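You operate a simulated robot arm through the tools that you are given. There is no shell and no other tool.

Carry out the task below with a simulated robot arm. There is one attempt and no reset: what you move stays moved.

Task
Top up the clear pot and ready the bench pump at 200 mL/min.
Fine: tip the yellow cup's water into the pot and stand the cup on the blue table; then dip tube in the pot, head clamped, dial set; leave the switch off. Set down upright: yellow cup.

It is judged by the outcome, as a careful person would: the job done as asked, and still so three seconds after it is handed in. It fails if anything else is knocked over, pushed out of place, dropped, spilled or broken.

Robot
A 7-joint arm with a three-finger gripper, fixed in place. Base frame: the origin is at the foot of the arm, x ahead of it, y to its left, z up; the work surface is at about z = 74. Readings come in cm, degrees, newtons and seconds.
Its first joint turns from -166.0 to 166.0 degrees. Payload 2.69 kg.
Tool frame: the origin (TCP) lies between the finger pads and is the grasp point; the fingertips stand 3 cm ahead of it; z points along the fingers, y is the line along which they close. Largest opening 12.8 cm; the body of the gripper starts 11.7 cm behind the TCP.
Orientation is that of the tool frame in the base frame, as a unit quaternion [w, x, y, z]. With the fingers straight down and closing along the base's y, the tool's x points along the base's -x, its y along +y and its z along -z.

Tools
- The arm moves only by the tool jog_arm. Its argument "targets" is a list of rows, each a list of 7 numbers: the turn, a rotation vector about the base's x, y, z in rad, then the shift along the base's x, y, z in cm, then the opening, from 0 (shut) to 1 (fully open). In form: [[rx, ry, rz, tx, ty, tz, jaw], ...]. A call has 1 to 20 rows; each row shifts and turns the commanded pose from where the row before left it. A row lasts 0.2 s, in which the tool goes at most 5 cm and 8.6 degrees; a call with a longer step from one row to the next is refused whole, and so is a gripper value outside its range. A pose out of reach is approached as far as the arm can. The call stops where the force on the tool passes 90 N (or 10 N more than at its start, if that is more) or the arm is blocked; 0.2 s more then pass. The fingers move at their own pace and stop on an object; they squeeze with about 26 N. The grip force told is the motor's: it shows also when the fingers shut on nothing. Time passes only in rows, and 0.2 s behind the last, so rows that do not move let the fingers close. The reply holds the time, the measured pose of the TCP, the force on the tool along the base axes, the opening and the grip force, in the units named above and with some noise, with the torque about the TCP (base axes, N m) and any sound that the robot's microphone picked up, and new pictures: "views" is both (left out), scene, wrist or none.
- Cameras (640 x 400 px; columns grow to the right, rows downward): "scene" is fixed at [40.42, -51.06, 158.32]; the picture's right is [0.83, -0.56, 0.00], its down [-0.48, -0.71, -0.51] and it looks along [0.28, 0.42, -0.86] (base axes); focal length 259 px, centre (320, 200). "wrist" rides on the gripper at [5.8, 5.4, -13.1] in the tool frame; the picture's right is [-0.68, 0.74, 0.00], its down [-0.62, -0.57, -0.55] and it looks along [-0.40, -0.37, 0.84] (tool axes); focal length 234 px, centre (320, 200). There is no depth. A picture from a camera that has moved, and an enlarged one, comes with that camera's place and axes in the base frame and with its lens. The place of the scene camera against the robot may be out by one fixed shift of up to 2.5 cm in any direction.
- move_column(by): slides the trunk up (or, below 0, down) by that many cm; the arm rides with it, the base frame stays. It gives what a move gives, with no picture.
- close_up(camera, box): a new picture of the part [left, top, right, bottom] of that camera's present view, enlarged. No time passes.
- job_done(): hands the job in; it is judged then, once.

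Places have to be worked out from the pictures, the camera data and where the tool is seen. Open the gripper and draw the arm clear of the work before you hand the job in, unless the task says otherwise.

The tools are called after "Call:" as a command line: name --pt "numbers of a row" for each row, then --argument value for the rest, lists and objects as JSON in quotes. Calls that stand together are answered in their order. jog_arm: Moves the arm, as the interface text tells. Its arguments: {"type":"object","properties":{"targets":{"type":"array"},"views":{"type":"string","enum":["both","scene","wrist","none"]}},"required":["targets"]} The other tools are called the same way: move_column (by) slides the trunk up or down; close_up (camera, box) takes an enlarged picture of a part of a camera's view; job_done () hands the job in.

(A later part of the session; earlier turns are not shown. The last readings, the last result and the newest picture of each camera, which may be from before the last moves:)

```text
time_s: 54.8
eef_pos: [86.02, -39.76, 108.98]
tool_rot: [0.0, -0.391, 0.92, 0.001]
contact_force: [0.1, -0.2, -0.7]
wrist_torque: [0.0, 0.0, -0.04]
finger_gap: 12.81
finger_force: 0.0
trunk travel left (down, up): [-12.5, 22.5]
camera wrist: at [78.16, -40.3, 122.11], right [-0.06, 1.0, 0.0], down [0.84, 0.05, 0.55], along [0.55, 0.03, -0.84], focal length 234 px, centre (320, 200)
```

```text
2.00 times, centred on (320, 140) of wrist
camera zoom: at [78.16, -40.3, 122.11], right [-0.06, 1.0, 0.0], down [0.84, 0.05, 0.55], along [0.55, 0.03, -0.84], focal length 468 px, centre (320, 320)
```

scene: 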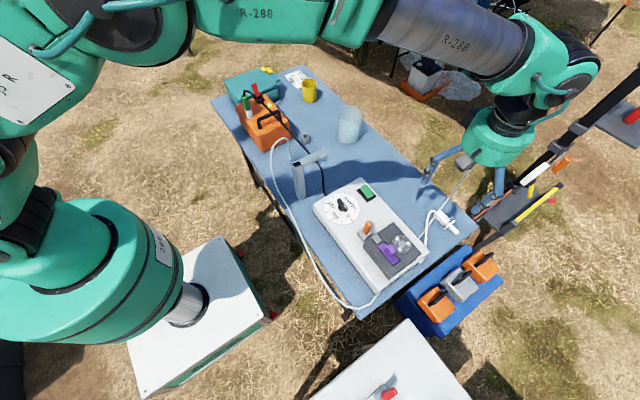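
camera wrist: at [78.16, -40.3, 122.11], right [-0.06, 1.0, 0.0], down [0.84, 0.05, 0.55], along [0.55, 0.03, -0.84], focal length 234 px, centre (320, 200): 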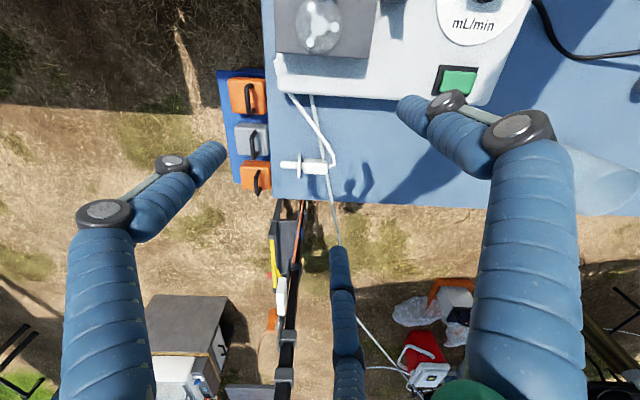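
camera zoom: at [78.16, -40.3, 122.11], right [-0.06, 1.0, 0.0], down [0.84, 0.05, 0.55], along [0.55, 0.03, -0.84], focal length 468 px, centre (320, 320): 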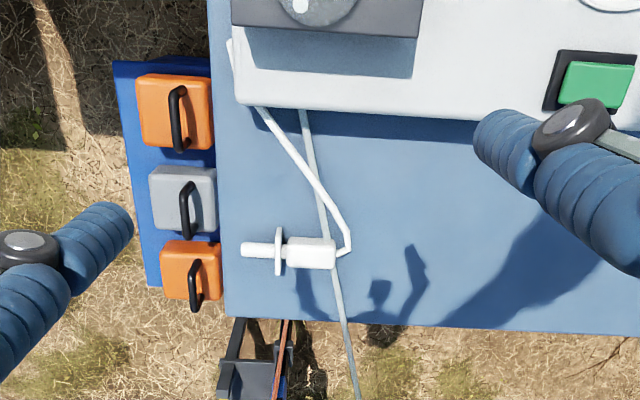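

Call:
close_up --camera "wrist" --box '[264, 70, 360, 200]'

Call:
close_up --camera "wrist" --box '[272, 140, 352, 190]'

Call:
close_up --camera "scene" --box '[400, 190, 480, 260]'

Call:
close_up --camera "wrist" --box '[260, 0, 420, 100]'

```text
3.08 times, centred on (312, 135) of wrist
camera zoom: at [78.16, -40.3, 122.11], right [-0.06, 1.0, 0.0], down [0.84, 0.05, 0.55], along [0.55, 0.03, -0.84], focal length 720 px, centre (345, 400)
```

zoom: 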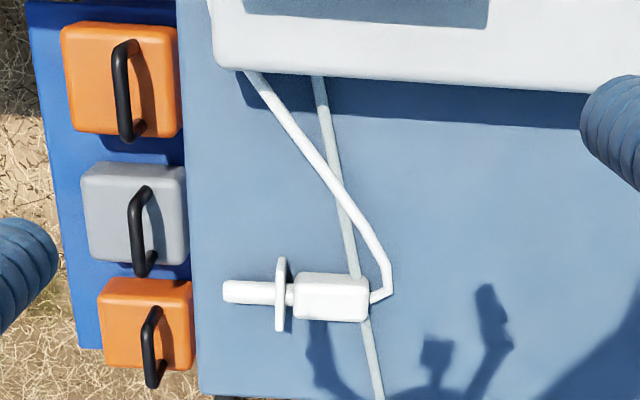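

```text
8.00 times, centred on (312, 165) of wrist
camera zoom: at [78.16, -40.3, 122.11], right [-0.06, 1.0, 0.0], down [0.84, 0.05, 0.55], along [0.55, 0.03, -0.84], focal length 1873 px, centre (384, 480)
```

zoom: 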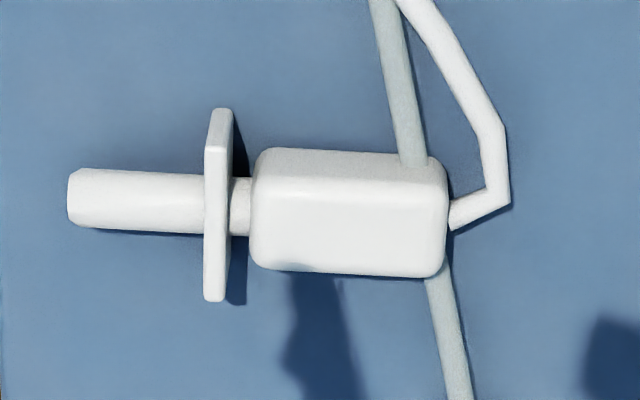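

```text
5.71 times, centred on (440, 225) of scene
camera zoom: at [40.42, -51.06, 158.32], right [0.83, -0.56, 0.0], down [-0.48, -0.71, -0.51], along [0.28, 0.42, -0.86], focal length 1480 px, centre (-366, 57)
```

zoom: 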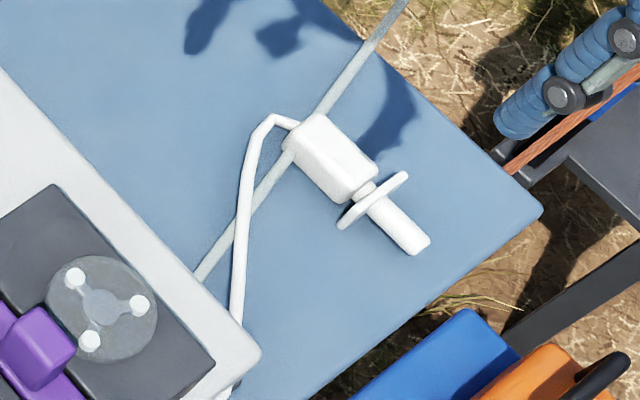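

```text
4.00 times, centred on (340, 50) of wrist
camera zoom: at [78.16, -40.3, 122.11], right [-0.06, 1.0, 0.0], down [0.84, 0.05, 0.55], along [0.55, 0.03, -0.84], focal length 937 px, centre (240, 800)
```

zoom: 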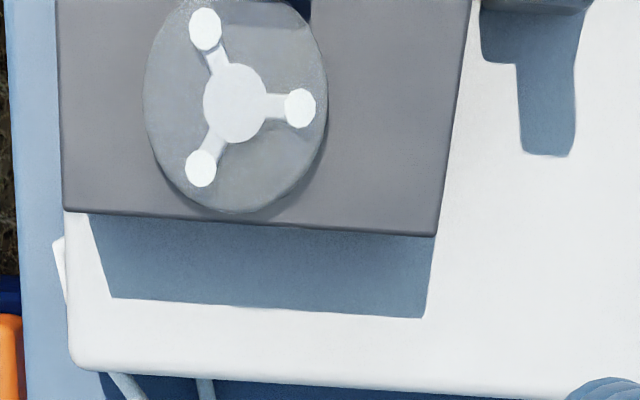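

The wand has a box handle, collar and stub on a white lead. Before handling it, I'll make one more cheap test on the hose: grip it right at its very tip (z≈79), with the fingers only partly open so they stay clear of the black cable.

Call:
jog_arm --pt "0 0 0 -1.5 4.5 0 1" --pt "0 0 0 -1.5 4.5 0 1" --pt "0 0 0 -1.5 4.5 0 1" --pt "0 0 0 -1.5 4.5 0 1" --pt "0 0 0 -1.5 4.5 0 1" --pt "0 0 0 -1.5 4.5 0 1" --pt "0 0 0 -1.5 4.5 0 1" --pt "0 0 0 -1.5 4.5 0 1" --pt "0 0 0 -1.5 4.5 0 1" --pt "0 0 0 -1.5 4.5 0 1" --pt "0 0 0 -1.5 4.0 0 1" --pt "0 0 0 -1.6 3.6 0 0.4" --pt "0 0 0 0 0 -4.5 0.4" --pt "0 0 0 0 0 -4.5 0.4" --pt "0 0 0 0 0 -4.5 0.4" --pt "0 0 0 0 0 -4.5 0.4" --pt "0 0 0 0 0 -4.5 0.4" --pt "0 0 0 0 0 -4 0.4" --pt "0 0 0 0 0 -3.2 0.4" --pt "0 0 0 0 0 0 0.4" --views "both"

Call:
close_up --camera "wrist" --box '[220, 80, 420, 280]'

Call:
close_up --camera "scene" --box '[230, 90, 358, 170]'

```text
time_s: 59.0
eef_pos: [67.81, 12.87, 79.29]
tool_rot: [0.0, -0.392, 0.92, 0.0]
contact_force: [0.4, -0.5, 0.7]
wrist_torque: [-0.01, 0.01, 0.0]
finger_gap: 5.11
finger_force: 0.1
trunk travel left (down, up): [-12.5, 22.5]
camera wrist: at [60.05, 12.3, 92.53], right [-0.06, 1.0, 0.0], down [0.83, 0.05, 0.55], along [0.55, 0.03, -0.84], focal length 234 px, centre (320, 200)
```

scene: 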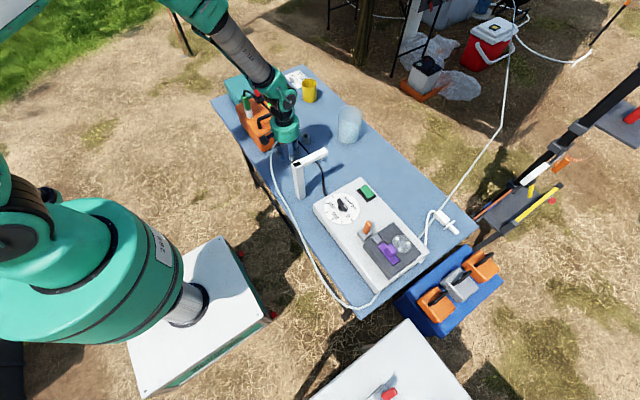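
wrist: 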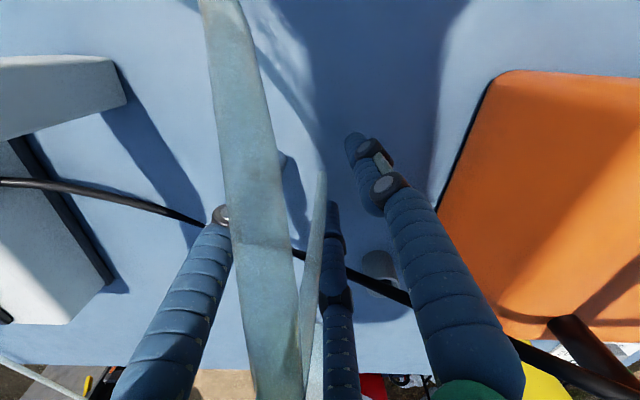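

```text
2.00 times, centred on (320, 180) of wrist
camera zoom: at [60.05, 12.3, 92.53], right [-0.06, 1.0, 0.0], down [0.83, 0.05, 0.55], along [0.55, 0.03, -0.84], focal length 468 px, centre (320, 240)
```

zoom: 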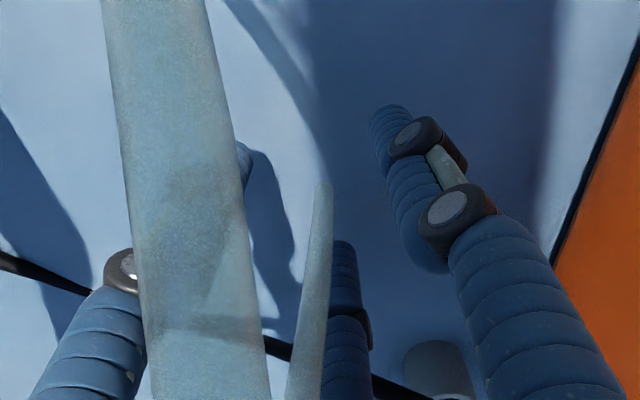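

```text
5.00 times, centred on (294, 130) of scene
camera zoom: at [40.42, -51.06, 158.32], right [0.83, -0.56, 0.0], down [-0.48, -0.71, -0.51], along [0.28, 0.42, -0.86], focal length 1295 px, centre (450, 550)
```

zoom: 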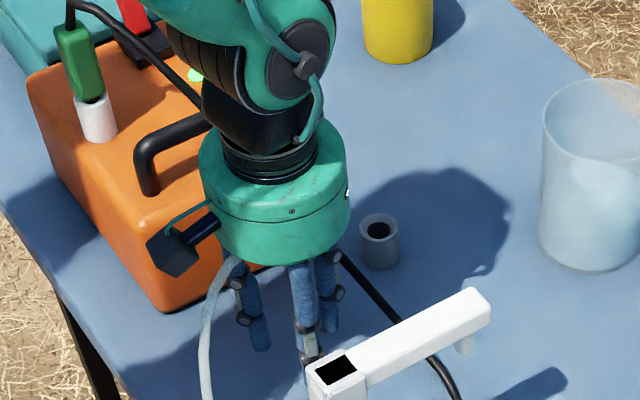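

The tip is right between the fingers. Closing and lifting 3 cm to test.

Call:
jog_arm --pt "0 0 0 0 0 0 0.2" --pt "0 0 0 0 0 0 0" --pt "0 0 0 0 0 0 0" --pt "0 0 0 0 0 1.5 0" --pt "0 0 0 0 0 1.5 0" --views "both"

Call:
close_up --camera "scene" --box '[230, 90, 358, 170]'

```text
time_s: 60.2
eef_pos: [67.87, 12.93, 82.38]
tool_rot: [-0.001, -0.391, 0.92, 0.0]
contact_force: [0.1, -0.2, 0.4]
wrist_torque: [-0.02, -0.02, 0.0]
finger_gap: 0.21
finger_force: 26.2
trunk travel left (down, up): [-12.5, 22.5]
camera wrist: at [59.94, 12.4, 95.5], right [-0.06, 1.0, 0.0], down [0.83, 0.05, 0.55], along [0.55, 0.03, -0.84], focal length 234 px, centre (320, 200)
```

scene: 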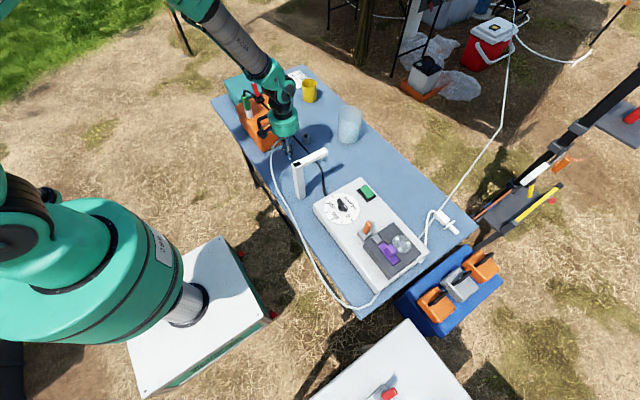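
wrist: 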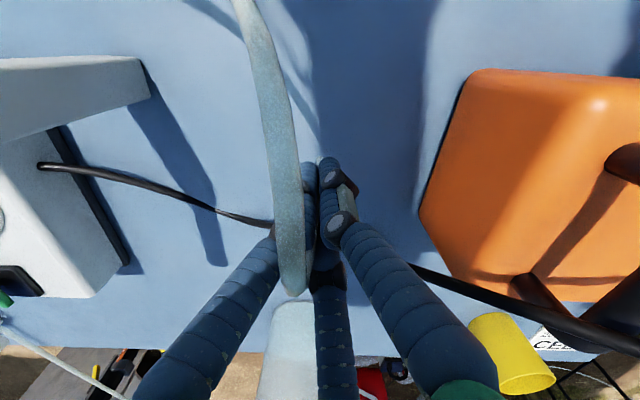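

```text
5.00 times, centred on (294, 130) of scene
camera zoom: at [40.42, -51.06, 158.32], right [0.83, -0.56, 0.0], down [-0.48, -0.71, -0.51], along [0.28, 0.42, -0.86], focal length 1295 px, centre (450, 550)
```

zoom: 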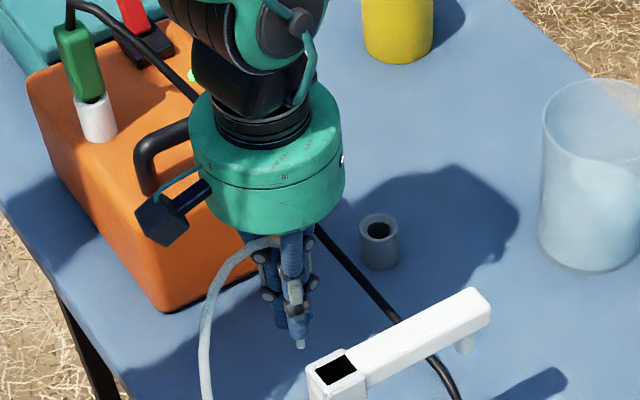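

The hose is definitely fixed décor. So the tethered wand is the dip tube. I'll rise and look at the wand's lead and where it joins the pump's end, from the −y side.

Call:
jog_arm --pt "0 0 0 0 0 5 0" --pt "0 0 0 0 0 5 0" --pt "0 0 0 0 0 5 0" --pt "0 0 0 0 0 5 0" --pt "0 0 0.1 1 -4.8 3 0.5" --pt "0 0 0.1 1 -4.8 2 1" --pt "0 0 0.1 1 -4.8 0 1" --pt "0 0 0.1 1 -4.8 0 1" --pt "0 0 0.1 1 -4.8 0 1" --pt "0 0 0.1 1 -4.8 0 1" --pt "0 0 0.1 1 -4.8 0 1" --pt "0 0 0.1 1 -4.8 0 1" --pt "0 0 0.1 1 -4.8 0 1" --pt "0 0 0.1 1 -4.8 0 1" --pt "0 0 0 1 -4.8 0 1" --pt "0 0 0 1 -4.8 0 1" --pt "0 0 0 0 -4.8 -2 1" --pt "0 0 0 0 -4 -3 1" --views "both"

Call:
close_up --camera "wrist" --box '[200, 40, 440, 190]'

```text
refused: row 5 steps farther than a row can; nothing moved
```

```text
2.67 times, centred on (320, 115) of wrist
camera zoom: at [59.94, 12.4, 95.5], right [-0.06, 1.0, 0.0], down [0.83, 0.05, 0.55], along [0.55, 0.03, -0.84], focal length 624 px, centre (320, 427)
```

zoom: 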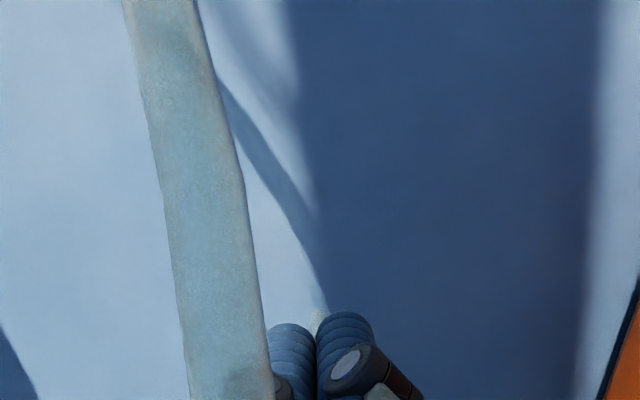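

The rows were slightly too long; resending with shorter steps.

Call:
jog_arm --pt "0 0 0 0 0 4.8 0" --pt "0 0 0 0 0 4.8 0" --pt "0 0 0 0 0 4.8 0" --pt "0 0 0 0 0 4.8 0" --pt "0 0 0.1 1 -3.8 2.5 0.5" --pt "0 0 0.1 1 -4.2 2 1" --pt "0 0 0.1 1 -4.8 0 1" --pt "0 0 0.1 1 -4.8 0 1" --pt "0 0 0.1 1 -4.8 0 1" --pt "0 0 0.1 1 -4.8 0 1" --pt "0 0 0.1 1 -4.8 0 1" --pt "0 0 0.1 1 -4.8 0 1" --pt "0 0 0.1 1 -4.8 0 1" --pt "0 0 0.1 1 -4.8 0 1" --pt "0 0 0 1 -4.8 0 1" --pt "0 0 0 1 -4.8 0 1" --pt "0 0 0 0 -4.4 -2 1" --pt "0 0 0 0 -3.8 -3 1" --pt "0 0 0 0 -3.8 -3 1" --views "both"

Call:
close_up --camera "wrist" --box '[200, 40, 440, 190]'

```text
time_s: 64.2
eef_pos: [79.81, -55.33, 98.03]
tool_rot: [0.0, 0.785, -0.619, -0.001]
contact_force: [-0.5, 0.2, 0.7]
wrist_torque: [-0.03, -0.01, 0.01]
finger_gap: 12.78
finger_force: 0.1
trunk travel left (down, up): [-12.5, 22.5]
camera wrist: at [76.02, -62.25, 111.2], right [-0.87, 0.49, 0.0], down [0.41, 0.73, 0.55], along [0.27, 0.48, -0.84], focal length 234 px, centre (320, 200)
```

scene: 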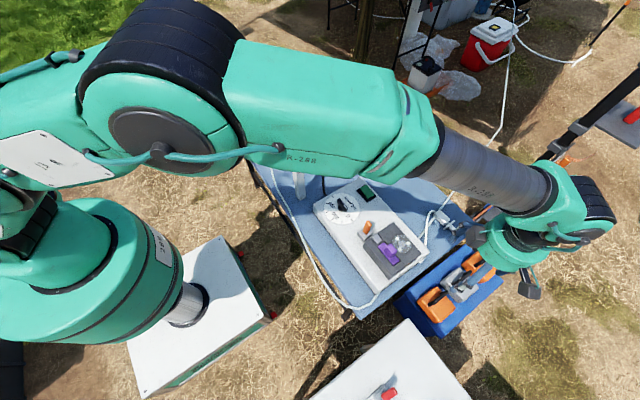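
wrist: 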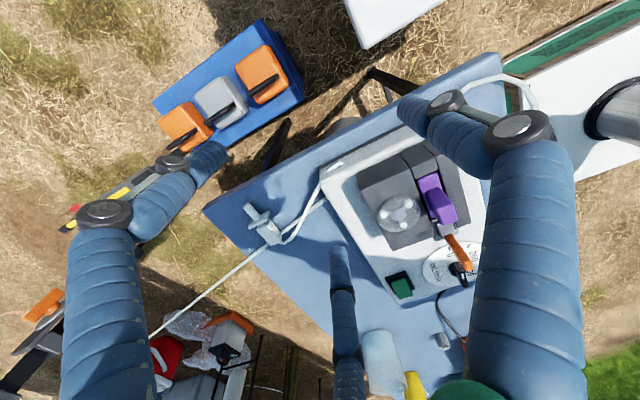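

```text
2.67 times, centred on (320, 115) of wrist
camera zoom: at [76.02, -62.25, 111.2], right [-0.87, 0.49, 0.0], down [0.41, 0.73, 0.55], along [0.27, 0.48, -0.84], focal length 624 px, centre (320, 427)
```

zoom: 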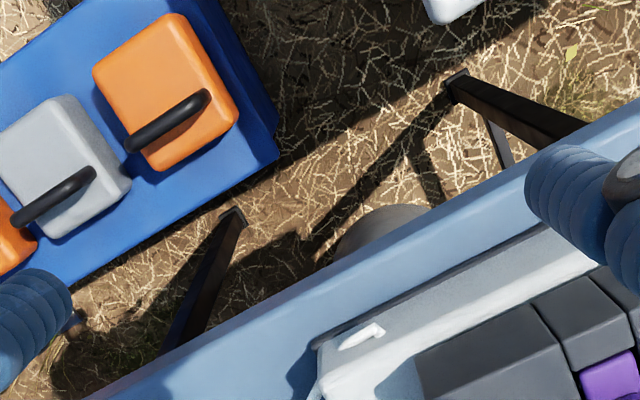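

Call:
close_up --camera "wrist" --box '[230, 140, 358, 250]'

Call:
close_up --camera "wrist" --box '[340, 120, 490, 300]'

Call:
close_up --camera "wrist" --box '[400, 60, 560, 160]'

```text
3.64 times, centred on (294, 195) of wrist
camera zoom: at [76.02, -62.25, 111.2], right [-0.87, 0.49, 0.0], down [0.41, 0.73, 0.55], along [0.27, 0.48, -0.84], focal length 852 px, centre (414, 218)
```

zoom: 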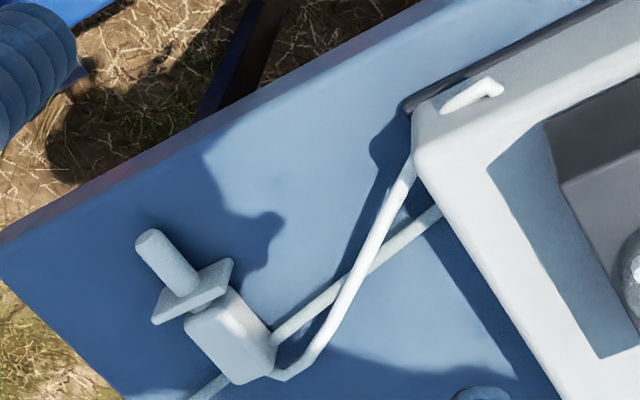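

```text
2.22 times, centred on (415, 210) of wrist
camera zoom: at [76.02, -62.25, 111.2], right [-0.87, 0.49, 0.0], down [0.41, 0.73, 0.55], along [0.27, 0.48, -0.84], focal length 520 px, centre (109, 178)
```

zoom: 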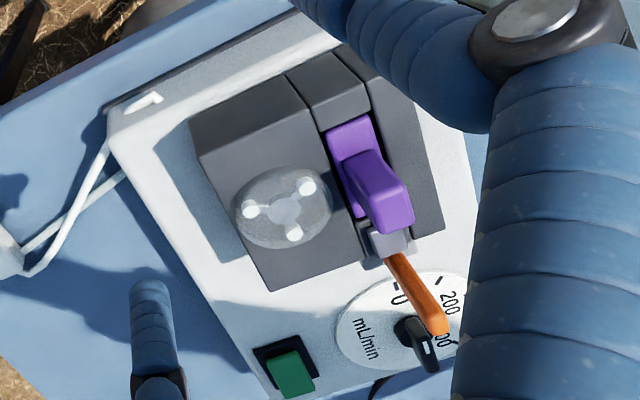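

```text
4.00 times, centred on (480, 110) of wrist
camera zoom: at [76.02, -62.25, 111.2], right [-0.87, 0.49, 0.0], down [0.41, 0.73, 0.55], along [0.27, 0.48, -0.84], focal length 937 px, centre (-320, 560)
```

zoom: 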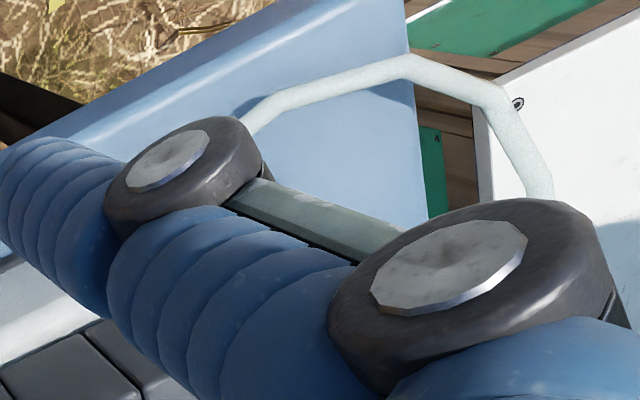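

The lead is a thin cord drawn from a hook on the pump's end face to the wand. Let me study the pump head (purple shoe, silver block, orange lever) in detail from here and from the scene camera.

Call:
close_up --camera "wrist" --box '[400, 150, 480, 270]'

Call:
close_up --camera "scene" --box '[355, 205, 419, 265]'

Call:
close_up --camera "wrist" --box '[232, 190, 312, 250]'

```text
3.33 times, centred on (440, 210) of wrist
camera zoom: at [76.02, -62.25, 111.2], right [-0.87, 0.49, 0.0], down [0.41, 0.73, 0.55], along [0.27, 0.48, -0.84], focal length 781 px, centre (-80, 167)
```

zoom: 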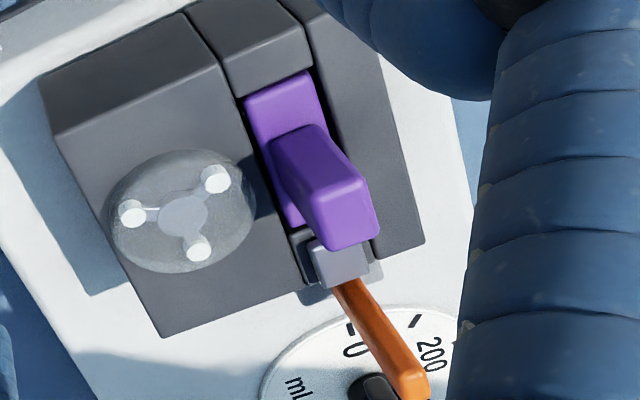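

```text
6.67 times, centred on (387, 235) of scene
camera zoom: at [40.42, -51.06, 158.32], right [0.83, -0.56, 0.0], down [-0.48, -0.71, -0.51], along [0.28, 0.42, -0.86], focal length 1727 px, centre (-127, -33)
```

zoom: 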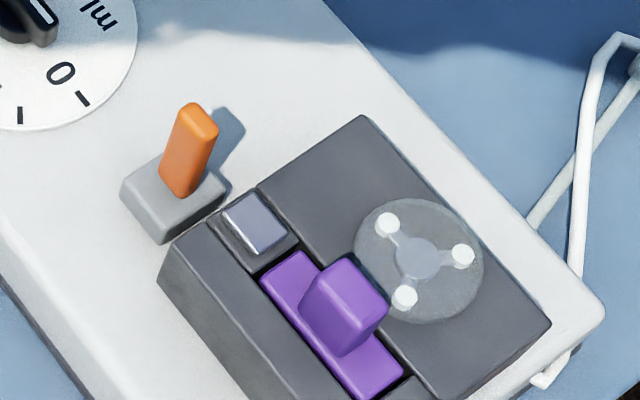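

```text
6.67 times, centred on (272, 220) of wrist
camera zoom: at [76.02, -62.25, 111.2], right [-0.87, 0.49, 0.0], down [0.41, 0.73, 0.55], along [0.27, 0.48, -0.84], focal length 1561 px, centre (640, 67)
```

zoom: 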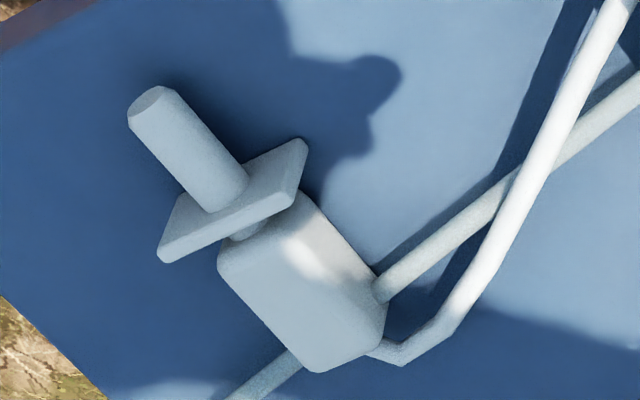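

The cord passes visually through the pump corner, so it's just a drawn lead; the wand (box handle, collar, tube end) is the graspable dip tube. Triangulation puts its box at ≈[100.2, −40.1], z 74–76.2, tube end pointing −y. I'll approach it with the hand leaned toward −y and outward.

Call:
jog_arm --pt "0 0 -0.105 2.2 3.9 0.8 1" --pt "0 0 -0.105 2.2 3.9 0.8 1" --pt "0 0 -0.105 2.2 3.9 0.4 1" --pt "0 0 0 2.2 3.9 0 1" --pt "0 0 0 2.2 3.9 0 0.5" --pt "0 0 0 2.2 3.8 0 0.5" --pt "-0.1066 -0.0618 0 0.5 0 -0.8 0.5" --pt "-0.1066 -0.0618 0 0.5 0 -0.8 0.5" --pt "-0.1066 -0.0618 0 0.5 0 -0.8 0.5" --pt "-0.1066 -0.0618 0 0.5 0 -0.8 0.5" --pt "-0.1066 -0.0618 0 0.6 0 -0.8 0.5" --pt "0 0 0 0 0 0 0.5" --views "both"

Call:
close_up --camera "scene" --box '[360, 150, 520, 250]'

```text
time_s: 66.8
eef_pos: [95.65, -31.72, 96.0]
tool_rot: [-0.066, -0.646, 0.7, -0.297]
contact_force: [-0.4, -0.4, 0.8]
wrist_torque: [-0.01, 0.02, -0.05]
finger_gap: 6.41
finger_force: 0.0
trunk travel left (down, up): [-12.5, 22.5]
camera wrist: at [85.95, -30.3, 107.71], right [-0.59, 0.58, -0.57], down [0.47, 0.81, 0.34], along [0.66, -0.07, -0.75], focal length 234 px, centre (320, 200)
```

scene: 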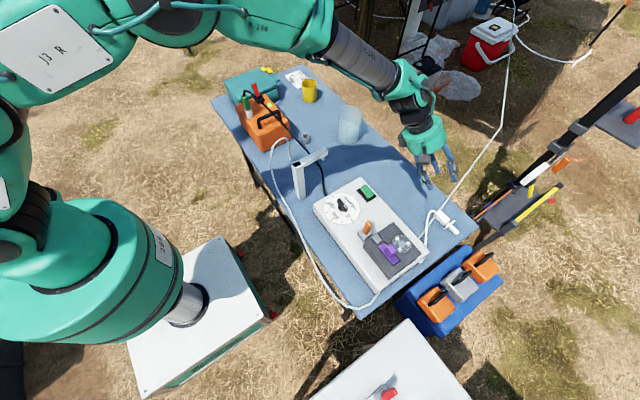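
wrist: 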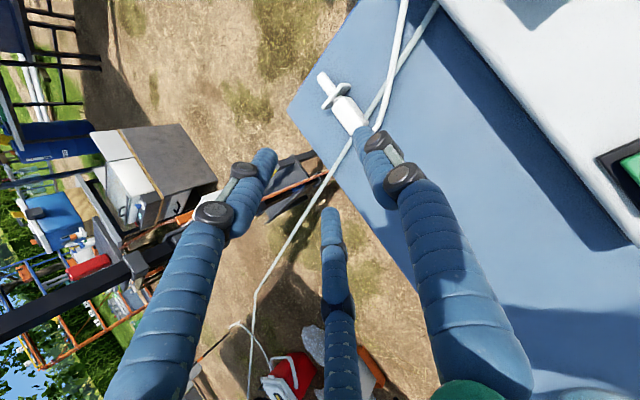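

```text
4.00 times, centred on (440, 200) of scene
camera zoom: at [40.42, -51.06, 158.32], right [0.83, -0.56, 0.0], down [-0.48, -0.71, -0.51], along [0.28, 0.42, -0.86], focal length 1036 px, centre (-160, 200)
```

zoom: 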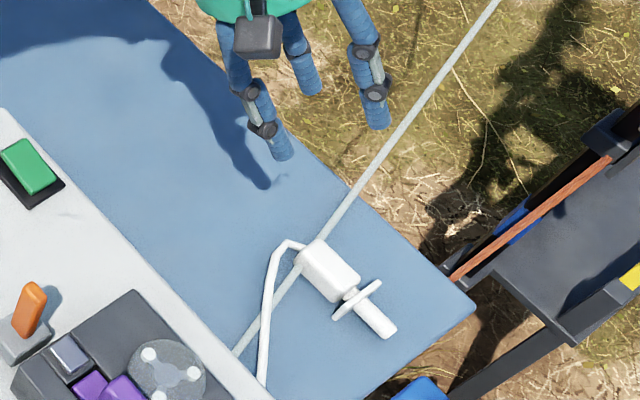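

Orientation is as planned. Zooming to refine the wand's position from this closer view.

Call:
close_up --camera "wrist" --box '[296, 60, 424, 160]'

```text
4.00 times, centred on (360, 110) of wrist
camera zoom: at [85.95, -30.3, 107.71], right [-0.59, 0.58, -0.57], down [0.47, 0.81, 0.34], along [0.66, -0.07, -0.75], focal length 937 px, centre (160, 560)
```

zoom: 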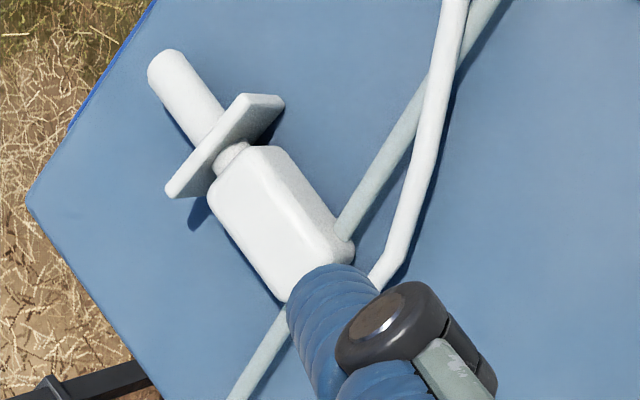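

Wand confirmed: box centre ≈[100.3, −40.2], tip ≈[100.3, −47.8]. Lowering to pre-grasp and advancing most of the way.

Call:
jog_arm --pt "0 0 0 0.05 -0.15 -3.8 0.5" --pt "0 0 0 0.05 -0.15 -3.8 0.5" --pt "0 0 0 1.25 -2.17 -3.53 0.5" --pt "0 0 0 1.25 -2.17 -3.53 0.5" --pt "0 0 0 0 0 0 0.5" --views "both"

Call:
close_up --camera "scene" --box '[380, 170, 508, 250]'

Call:
close_up --camera "wrist" --box '[220, 80, 420, 260]'

```text
time_s: 68.0
eef_pos: [98.4, -36.2, 81.2]
tool_rot: [-0.066, -0.646, 0.701, -0.295]
contact_force: [0.2, 0.1, -1.3]
wrist_torque: [-0.06, -0.07, 0.04]
finger_gap: 6.42
finger_force: 0.1
trunk travel left (down, up): [-12.5, 22.5]
camera wrist: at [88.64, -34.86, 92.93], right [-0.59, 0.58, -0.56], down [0.47, 0.81, 0.34], along [0.66, -0.06, -0.75], focal length 234 px, centre (320, 200)
```

scene: 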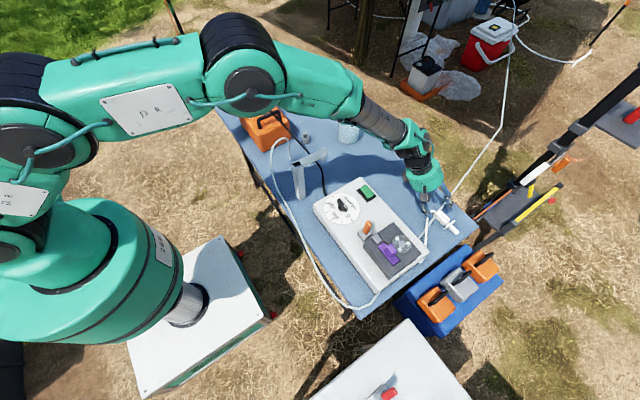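
wrist: 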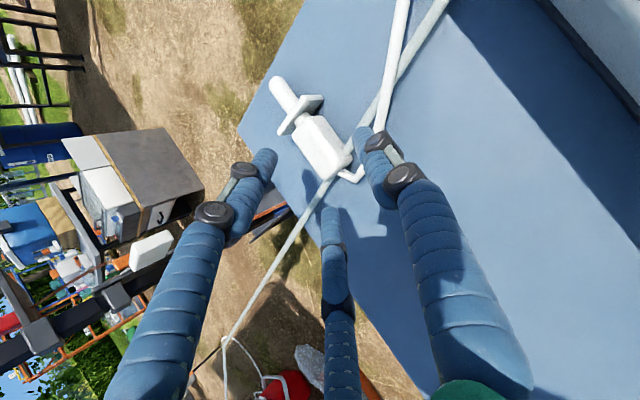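

```text
5.00 times, centred on (444, 210) of scene
camera zoom: at [40.42, -51.06, 158.32], right [0.83, -0.56, 0.0], down [-0.48, -0.71, -0.51], along [0.28, 0.42, -0.86], focal length 1295 px, centre (-300, 150)
```

zoom: 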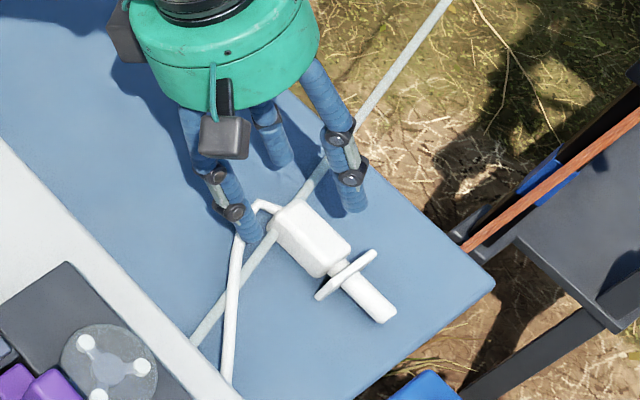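

```text
2.22 times, centred on (320, 170) of wrist
camera zoom: at [88.64, -34.86, 92.93], right [-0.59, 0.58, -0.56], down [0.47, 0.81, 0.34], along [0.66, -0.06, -0.75], focal length 520 px, centre (320, 267)
```

zoom: 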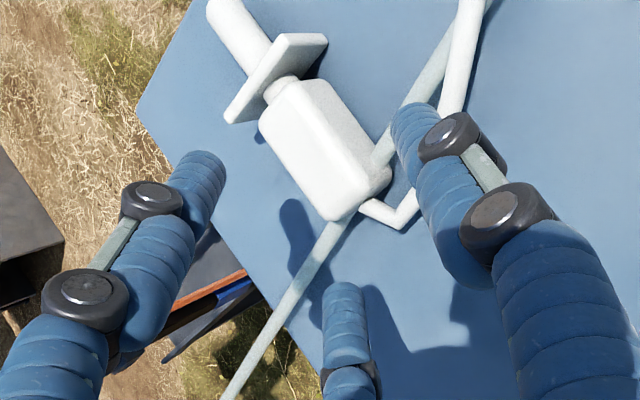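

The wand's handle is well framed. Advancing the last bit, then closing in stages.

Call:
jog_arm --pt "0 0 0 0.55 -1.15 -1.5 0.5" --pt "0 0 0 0.55 -1.15 -1.4 0.45" --pt "0 0 0 0 0 -0.3 0.38" --pt "0 0 0 0 0 0 0.38" --views "wrist"

Call:
close_up --camera "scene" --box '[400, 180, 480, 240]'

Call:
close_up --camera "wrist" --box '[220, 80, 420, 260]'

```text
time_s: 69.0
eef_pos: [99.33, -38.58, 78.19]
tool_rot: [-0.066, -0.646, 0.701, -0.296]
contact_force: [-0.3, 0.0, -0.6]
wrist_torque: [0.01, -0.01, 0.0]
finger_gap: 4.86
finger_force: 0.1
trunk travel left (down, up): [-12.5, 22.5]
camera wrist: at [89.67, -37.23, 89.91], right [-0.59, 0.58, -0.56], down [0.47, 0.81, 0.34], along [0.66, -0.06, -0.75], focal length 234 px, centre (320, 200)
```

wrist: 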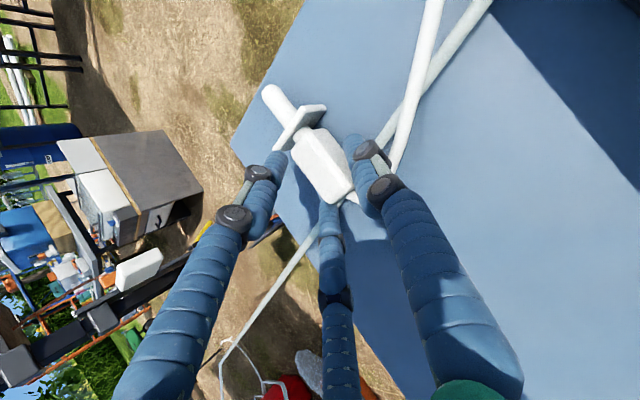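

```text
6.67 times, centred on (440, 210) of scene
camera zoom: at [40.42, -51.06, 158.32], right [0.83, -0.56, 0.0], down [-0.48, -0.71, -0.51], along [0.28, 0.42, -0.86], focal length 1727 px, centre (-480, 133)
```

zoom: 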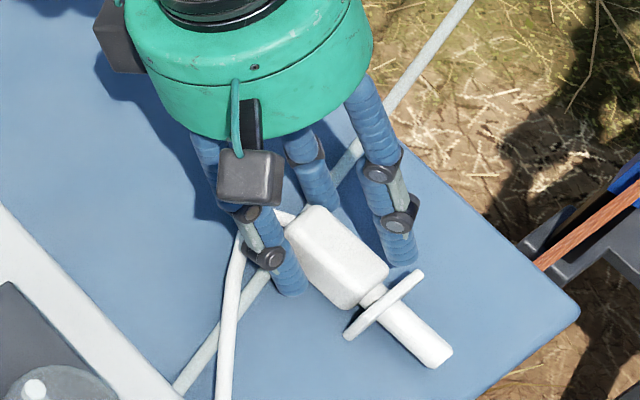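

```text
2.22 times, centred on (320, 170) of wrist
camera zoom: at [89.67, -37.23, 89.91], right [-0.59, 0.58, -0.56], down [0.47, 0.81, 0.34], along [0.66, -0.06, -0.75], focal length 520 px, centre (320, 267)
```

zoom: 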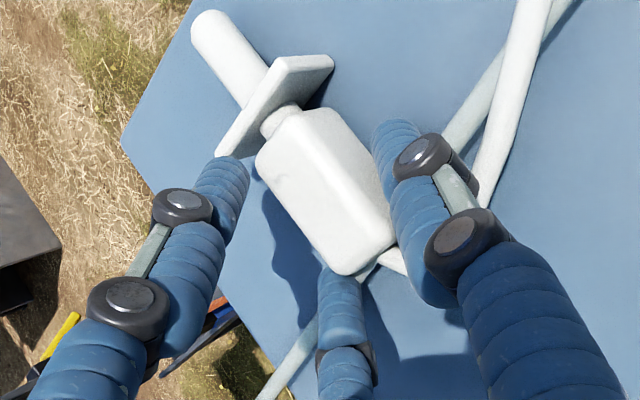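

The lower far finger is right at the handle's end corner, so I'll shift 0.6 cm toward the collar before closing further.

Call:
jog_arm --pt "0 0 0 0.1 -0.6 0 0.38" --pt "0 0 0 0 0 0 0.32" --pt "0 0 0 0 0 -0.2 0.26" --pt "0 0 0 0 0 0 0.22" --views "wrist"

Call:
close_up --camera "scene" --box '[400, 180, 480, 240]'

Call:
close_up --camera "wrist" --box '[220, 80, 420, 260]'

```text
time_s: 70.0
eef_pos: [99.48, -39.22, 78.22]
tool_rot: [-0.066, -0.646, 0.7, -0.297]
contact_force: [-1.0, 1.9, 9.6]
wrist_torque: [-0.34, 0.02, -0.06]
finger_gap: 3.36
finger_force: 26.0
trunk travel left (down, up): [-12.5, 22.5]
camera wrist: at [89.73, -37.83, 89.89], right [-0.59, 0.58, -0.57], down [0.47, 0.81, 0.34], along [0.66, -0.07, -0.75], focal length 234 px, centre (320, 200)
```

wrist: 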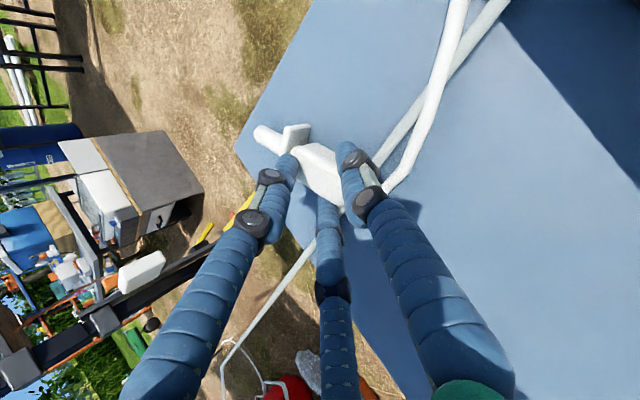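

```text
6.67 times, centred on (440, 210) of scene
camera zoom: at [40.42, -51.06, 158.32], right [0.83, -0.56, 0.0], down [-0.48, -0.71, -0.51], along [0.28, 0.42, -0.86], focal length 1727 px, centre (-480, 133)
```

zoom: 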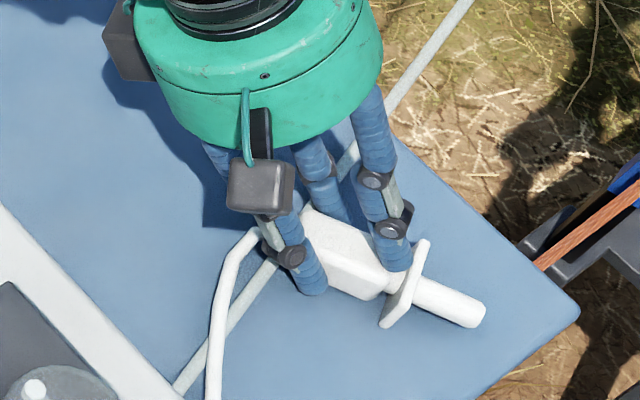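

```text
2.22 times, centred on (320, 170) of wrist
camera zoom: at [89.73, -37.83, 89.89], right [-0.59, 0.58, -0.57], down [0.47, 0.81, 0.34], along [0.66, -0.07, -0.75], focal length 520 px, centre (320, 267)
```

zoom: 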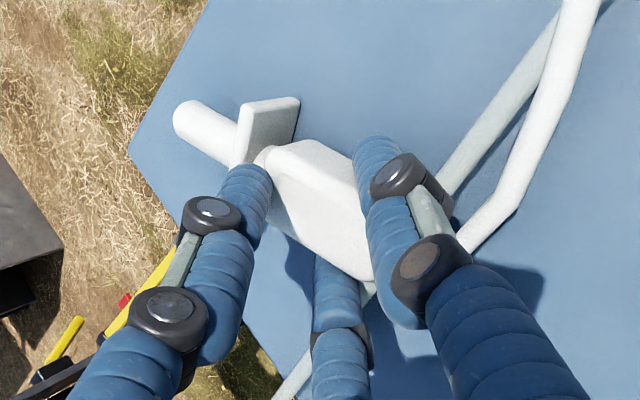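

The wand has turned a little as the fingers closed (its cord followed, so it's a live tether). Grip is 26 N at 3.36 cm; I'll lift just 2 cm to see how it is held.

Call:
jog_arm --pt "0 0 0 0 0 0.4 0.15" --pt "0 0 0 0 0 0.8 0.15" --pt "0 0 0 0 0 1.0 0.15" --pt "0 0 0 0 0 0 0.15" --views "wrist"

Call:
close_up --camera "scene" --box '[400, 180, 480, 240]'

Call:
close_up --camera "wrist" --box '[220, 80, 420, 260]'

```text
time_s: 71.0
eef_pos: [99.49, -39.32, 80.06]
tool_rot: [-0.065, -0.646, 0.701, -0.296]
contact_force: [0.3, 0.5, -0.4]
wrist_torque: [0.03, -0.01, 0.02]
finger_gap: 3.32
finger_force: 25.7
trunk travel left (down, up): [-12.5, 22.5]
camera wrist: at [89.67, -37.87, 91.84], right [-0.59, 0.58, -0.56], down [0.47, 0.81, 0.34], along [0.66, -0.06, -0.75], focal length 234 px, centre (320, 200)
```

wrist: 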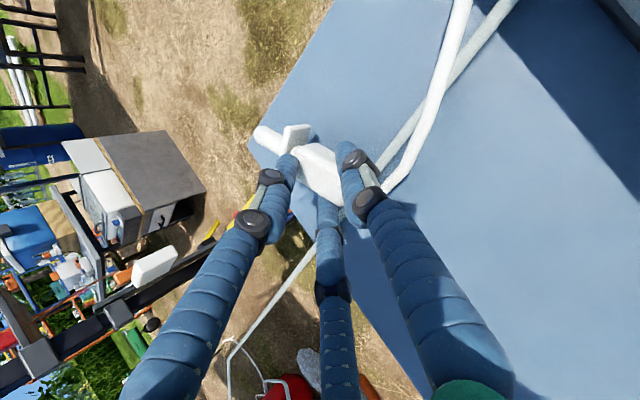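

```text
6.67 times, centred on (440, 210) of scene
camera zoom: at [40.42, -51.06, 158.32], right [0.83, -0.56, 0.0], down [-0.48, -0.71, -0.51], along [0.28, 0.42, -0.86], focal length 1727 px, centre (-480, 133)
```

zoom: 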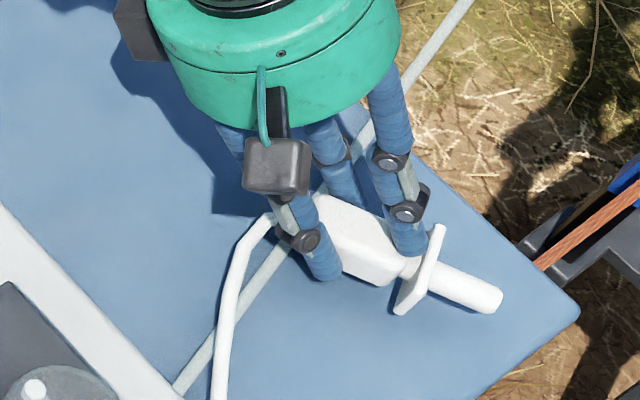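

```text
2.22 times, centred on (320, 170) of wrist
camera zoom: at [89.67, -37.87, 91.84], right [-0.59, 0.58, -0.56], down [0.47, 0.81, 0.34], along [0.66, -0.06, -0.75], focal length 520 px, centre (320, 267)
```

zoom: 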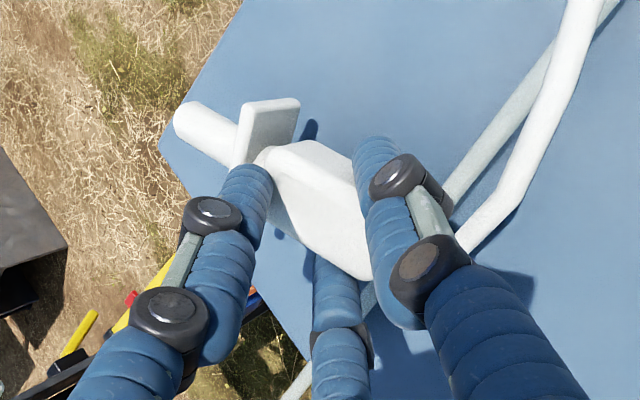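

The wand is held firmly and clear of the table. Lifting it higher and inward, watching for any pull from the tether.

Call:
jog_arm --pt "0 0 0 0 0 2 0.15" --pt "0 0 0 0 0 3.5 0.15" --pt "0 0 0 0 0 4 0.15" --pt "0 0 0 -1 1 4 0.15" --pt "0 0 0 -1.5 2 3.5 0.15" --pt "0 0 0 -2 3 2.5 0.15" --pt "0 0 0 -2 3 2 0.15" --pt "0 0 0 0 0 0 0.15" --views "both"

Call:
close_up --camera "scene" --box '[340, 110, 500, 260]'

Call:
close_up --camera "wrist" --box '[220, 80, 420, 260]'

```text
time_s: 72.8
eef_pos: [92.91, -30.1, 101.69]
tool_rot: [-0.067, -0.645, 0.701, -0.296]
contact_force: [-0.8, 0.4, -0.8]
wrist_torque: [-0.02, 0.0, 0.05]
finger_gap: 3.3
finger_force: 25.8
trunk travel left (down, up): [-12.5, 22.5]
camera wrist: at [83.08, -28.71, 113.42], right [-0.59, 0.58, -0.56], down [0.47, 0.81, 0.34], along [0.66, -0.07, -0.75], focal length 234 px, centre (320, 200)
```

scene: 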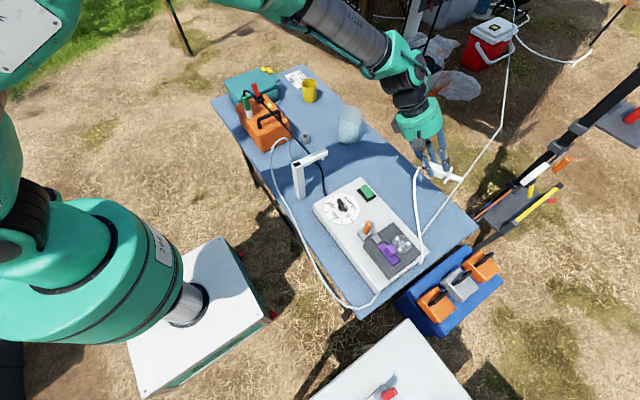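
wrist: 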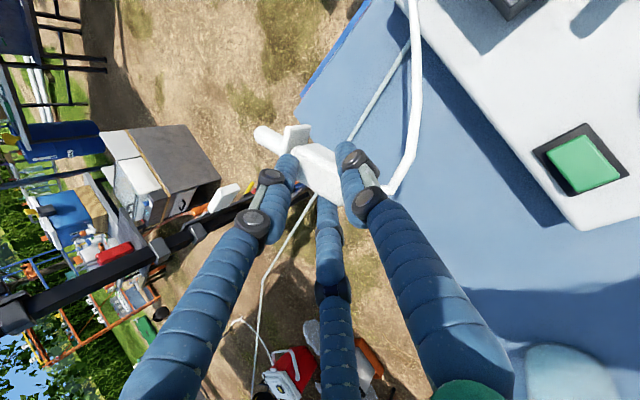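

```text
2.67 times, centred on (420, 185) of scene
camera zoom: at [40.42, -51.06, 158.32], right [0.83, -0.56, 0.0], down [-0.48, -0.71, -0.51], along [0.28, 0.42, -0.86], focal length 691 px, centre (53, 240)
```

zoom: 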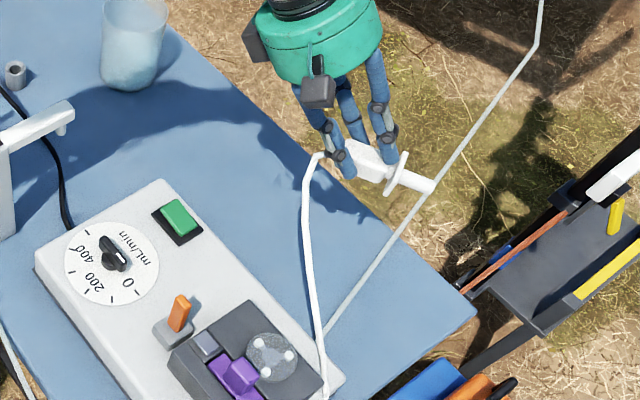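

```text
2.22 times, centred on (320, 170) of wrist
camera zoom: at [83.08, -28.71, 113.42], right [-0.59, 0.58, -0.56], down [0.47, 0.81, 0.34], along [0.66, -0.07, -0.75], focal length 520 px, centre (320, 267)
```

zoom: 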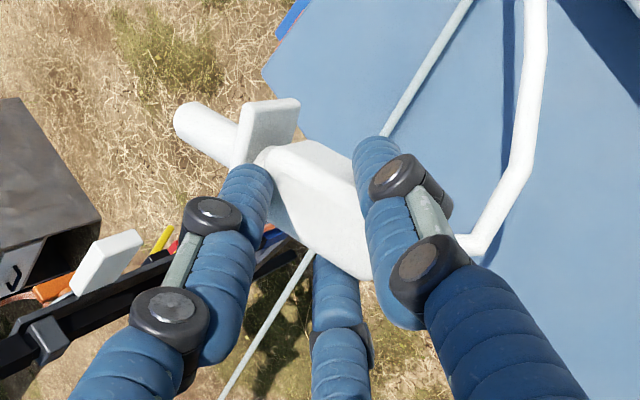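

The tether follows freely with no pull. The wand is rigid in the grip, its tube end pointing ≈(0.40, −0.92, −0.05), 52° from the tool axis. I'll move inward/up while rotating ~67° about (0.915, 0.395, 0.084) so the tube end points mostly down.

Call:
jog_arm --pt "0.1338 0.0577 0.0123 -1.6 2.5 1.3 0.15" --pt "0.1338 0.0577 0.0123 -1.6 2.5 1.3 0.15" --pt "0.1338 0.0577 0.0123 -1.6 2.5 1.3 0.15" --pt "0.1338 0.0577 0.0123 -1.6 2.5 1.3 0.15" --pt "0.1338 0.0577 0.0123 -1.6 2.5 1.3 0.15" --pt "0.1338 0.0577 0.0123 -1.6 2.5 1.3 0.15" --pt "0.1338 0.0577 0.0123 -1.6 2.5 1.3 0.15" --pt "0.1338 0.0577 0.0123 -1.6 2.5 1.3 0.15" --pt "0 0 0 0 0 0 0.15" --views "both"

Call:
close_up --camera "scene" --box '[280, 50, 440, 250]'

```text
time_s: 74.8
eef_pos: [80.21, -10.17, 112.06]
tool_rot: [0.132, -0.669, 0.689, 0.245]
contact_force: [0.4, -0.7, 0.0]
wrist_torque: [0.02, -0.02, 0.01]
finger_gap: 3.29
finger_force: 25.9
trunk travel left (down, up): [-12.5, 22.5]
camera wrist: at [76.43, -22.13, 121.13], right [-0.68, 0.57, 0.46], down [0.68, 0.25, 0.69], along [0.27, 0.78, -0.56], focal length 234 px, centre (320, 200)
```

scene: 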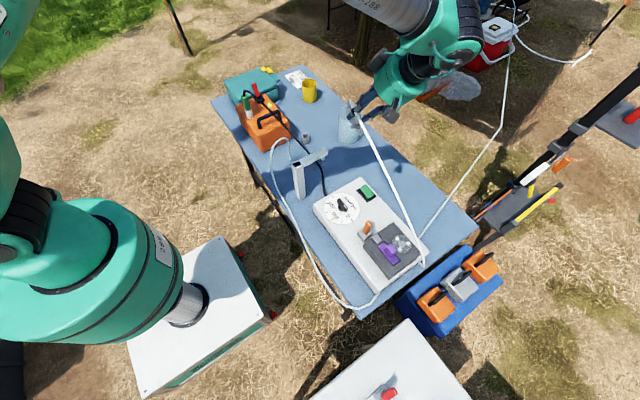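
wrist: 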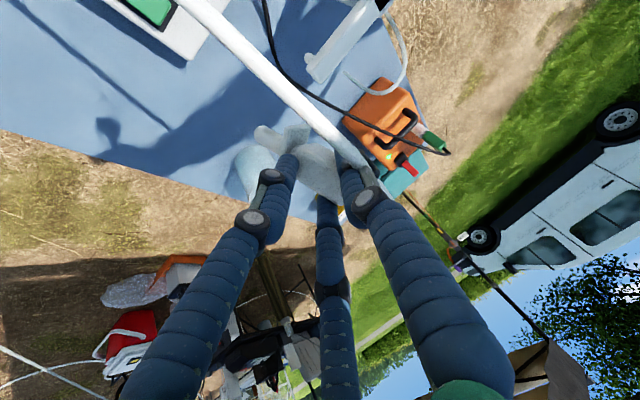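

```text
2.00 times, centred on (360, 150) of scene
camera zoom: at [40.42, -51.06, 158.32], right [0.83, -0.56, 0.0], down [-0.48, -0.71, -0.51], along [0.28, 0.42, -0.86], focal length 518 px, centre (240, 300)
```

zoom: 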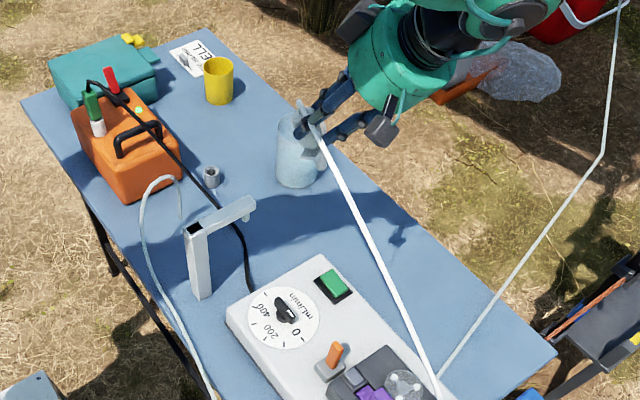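

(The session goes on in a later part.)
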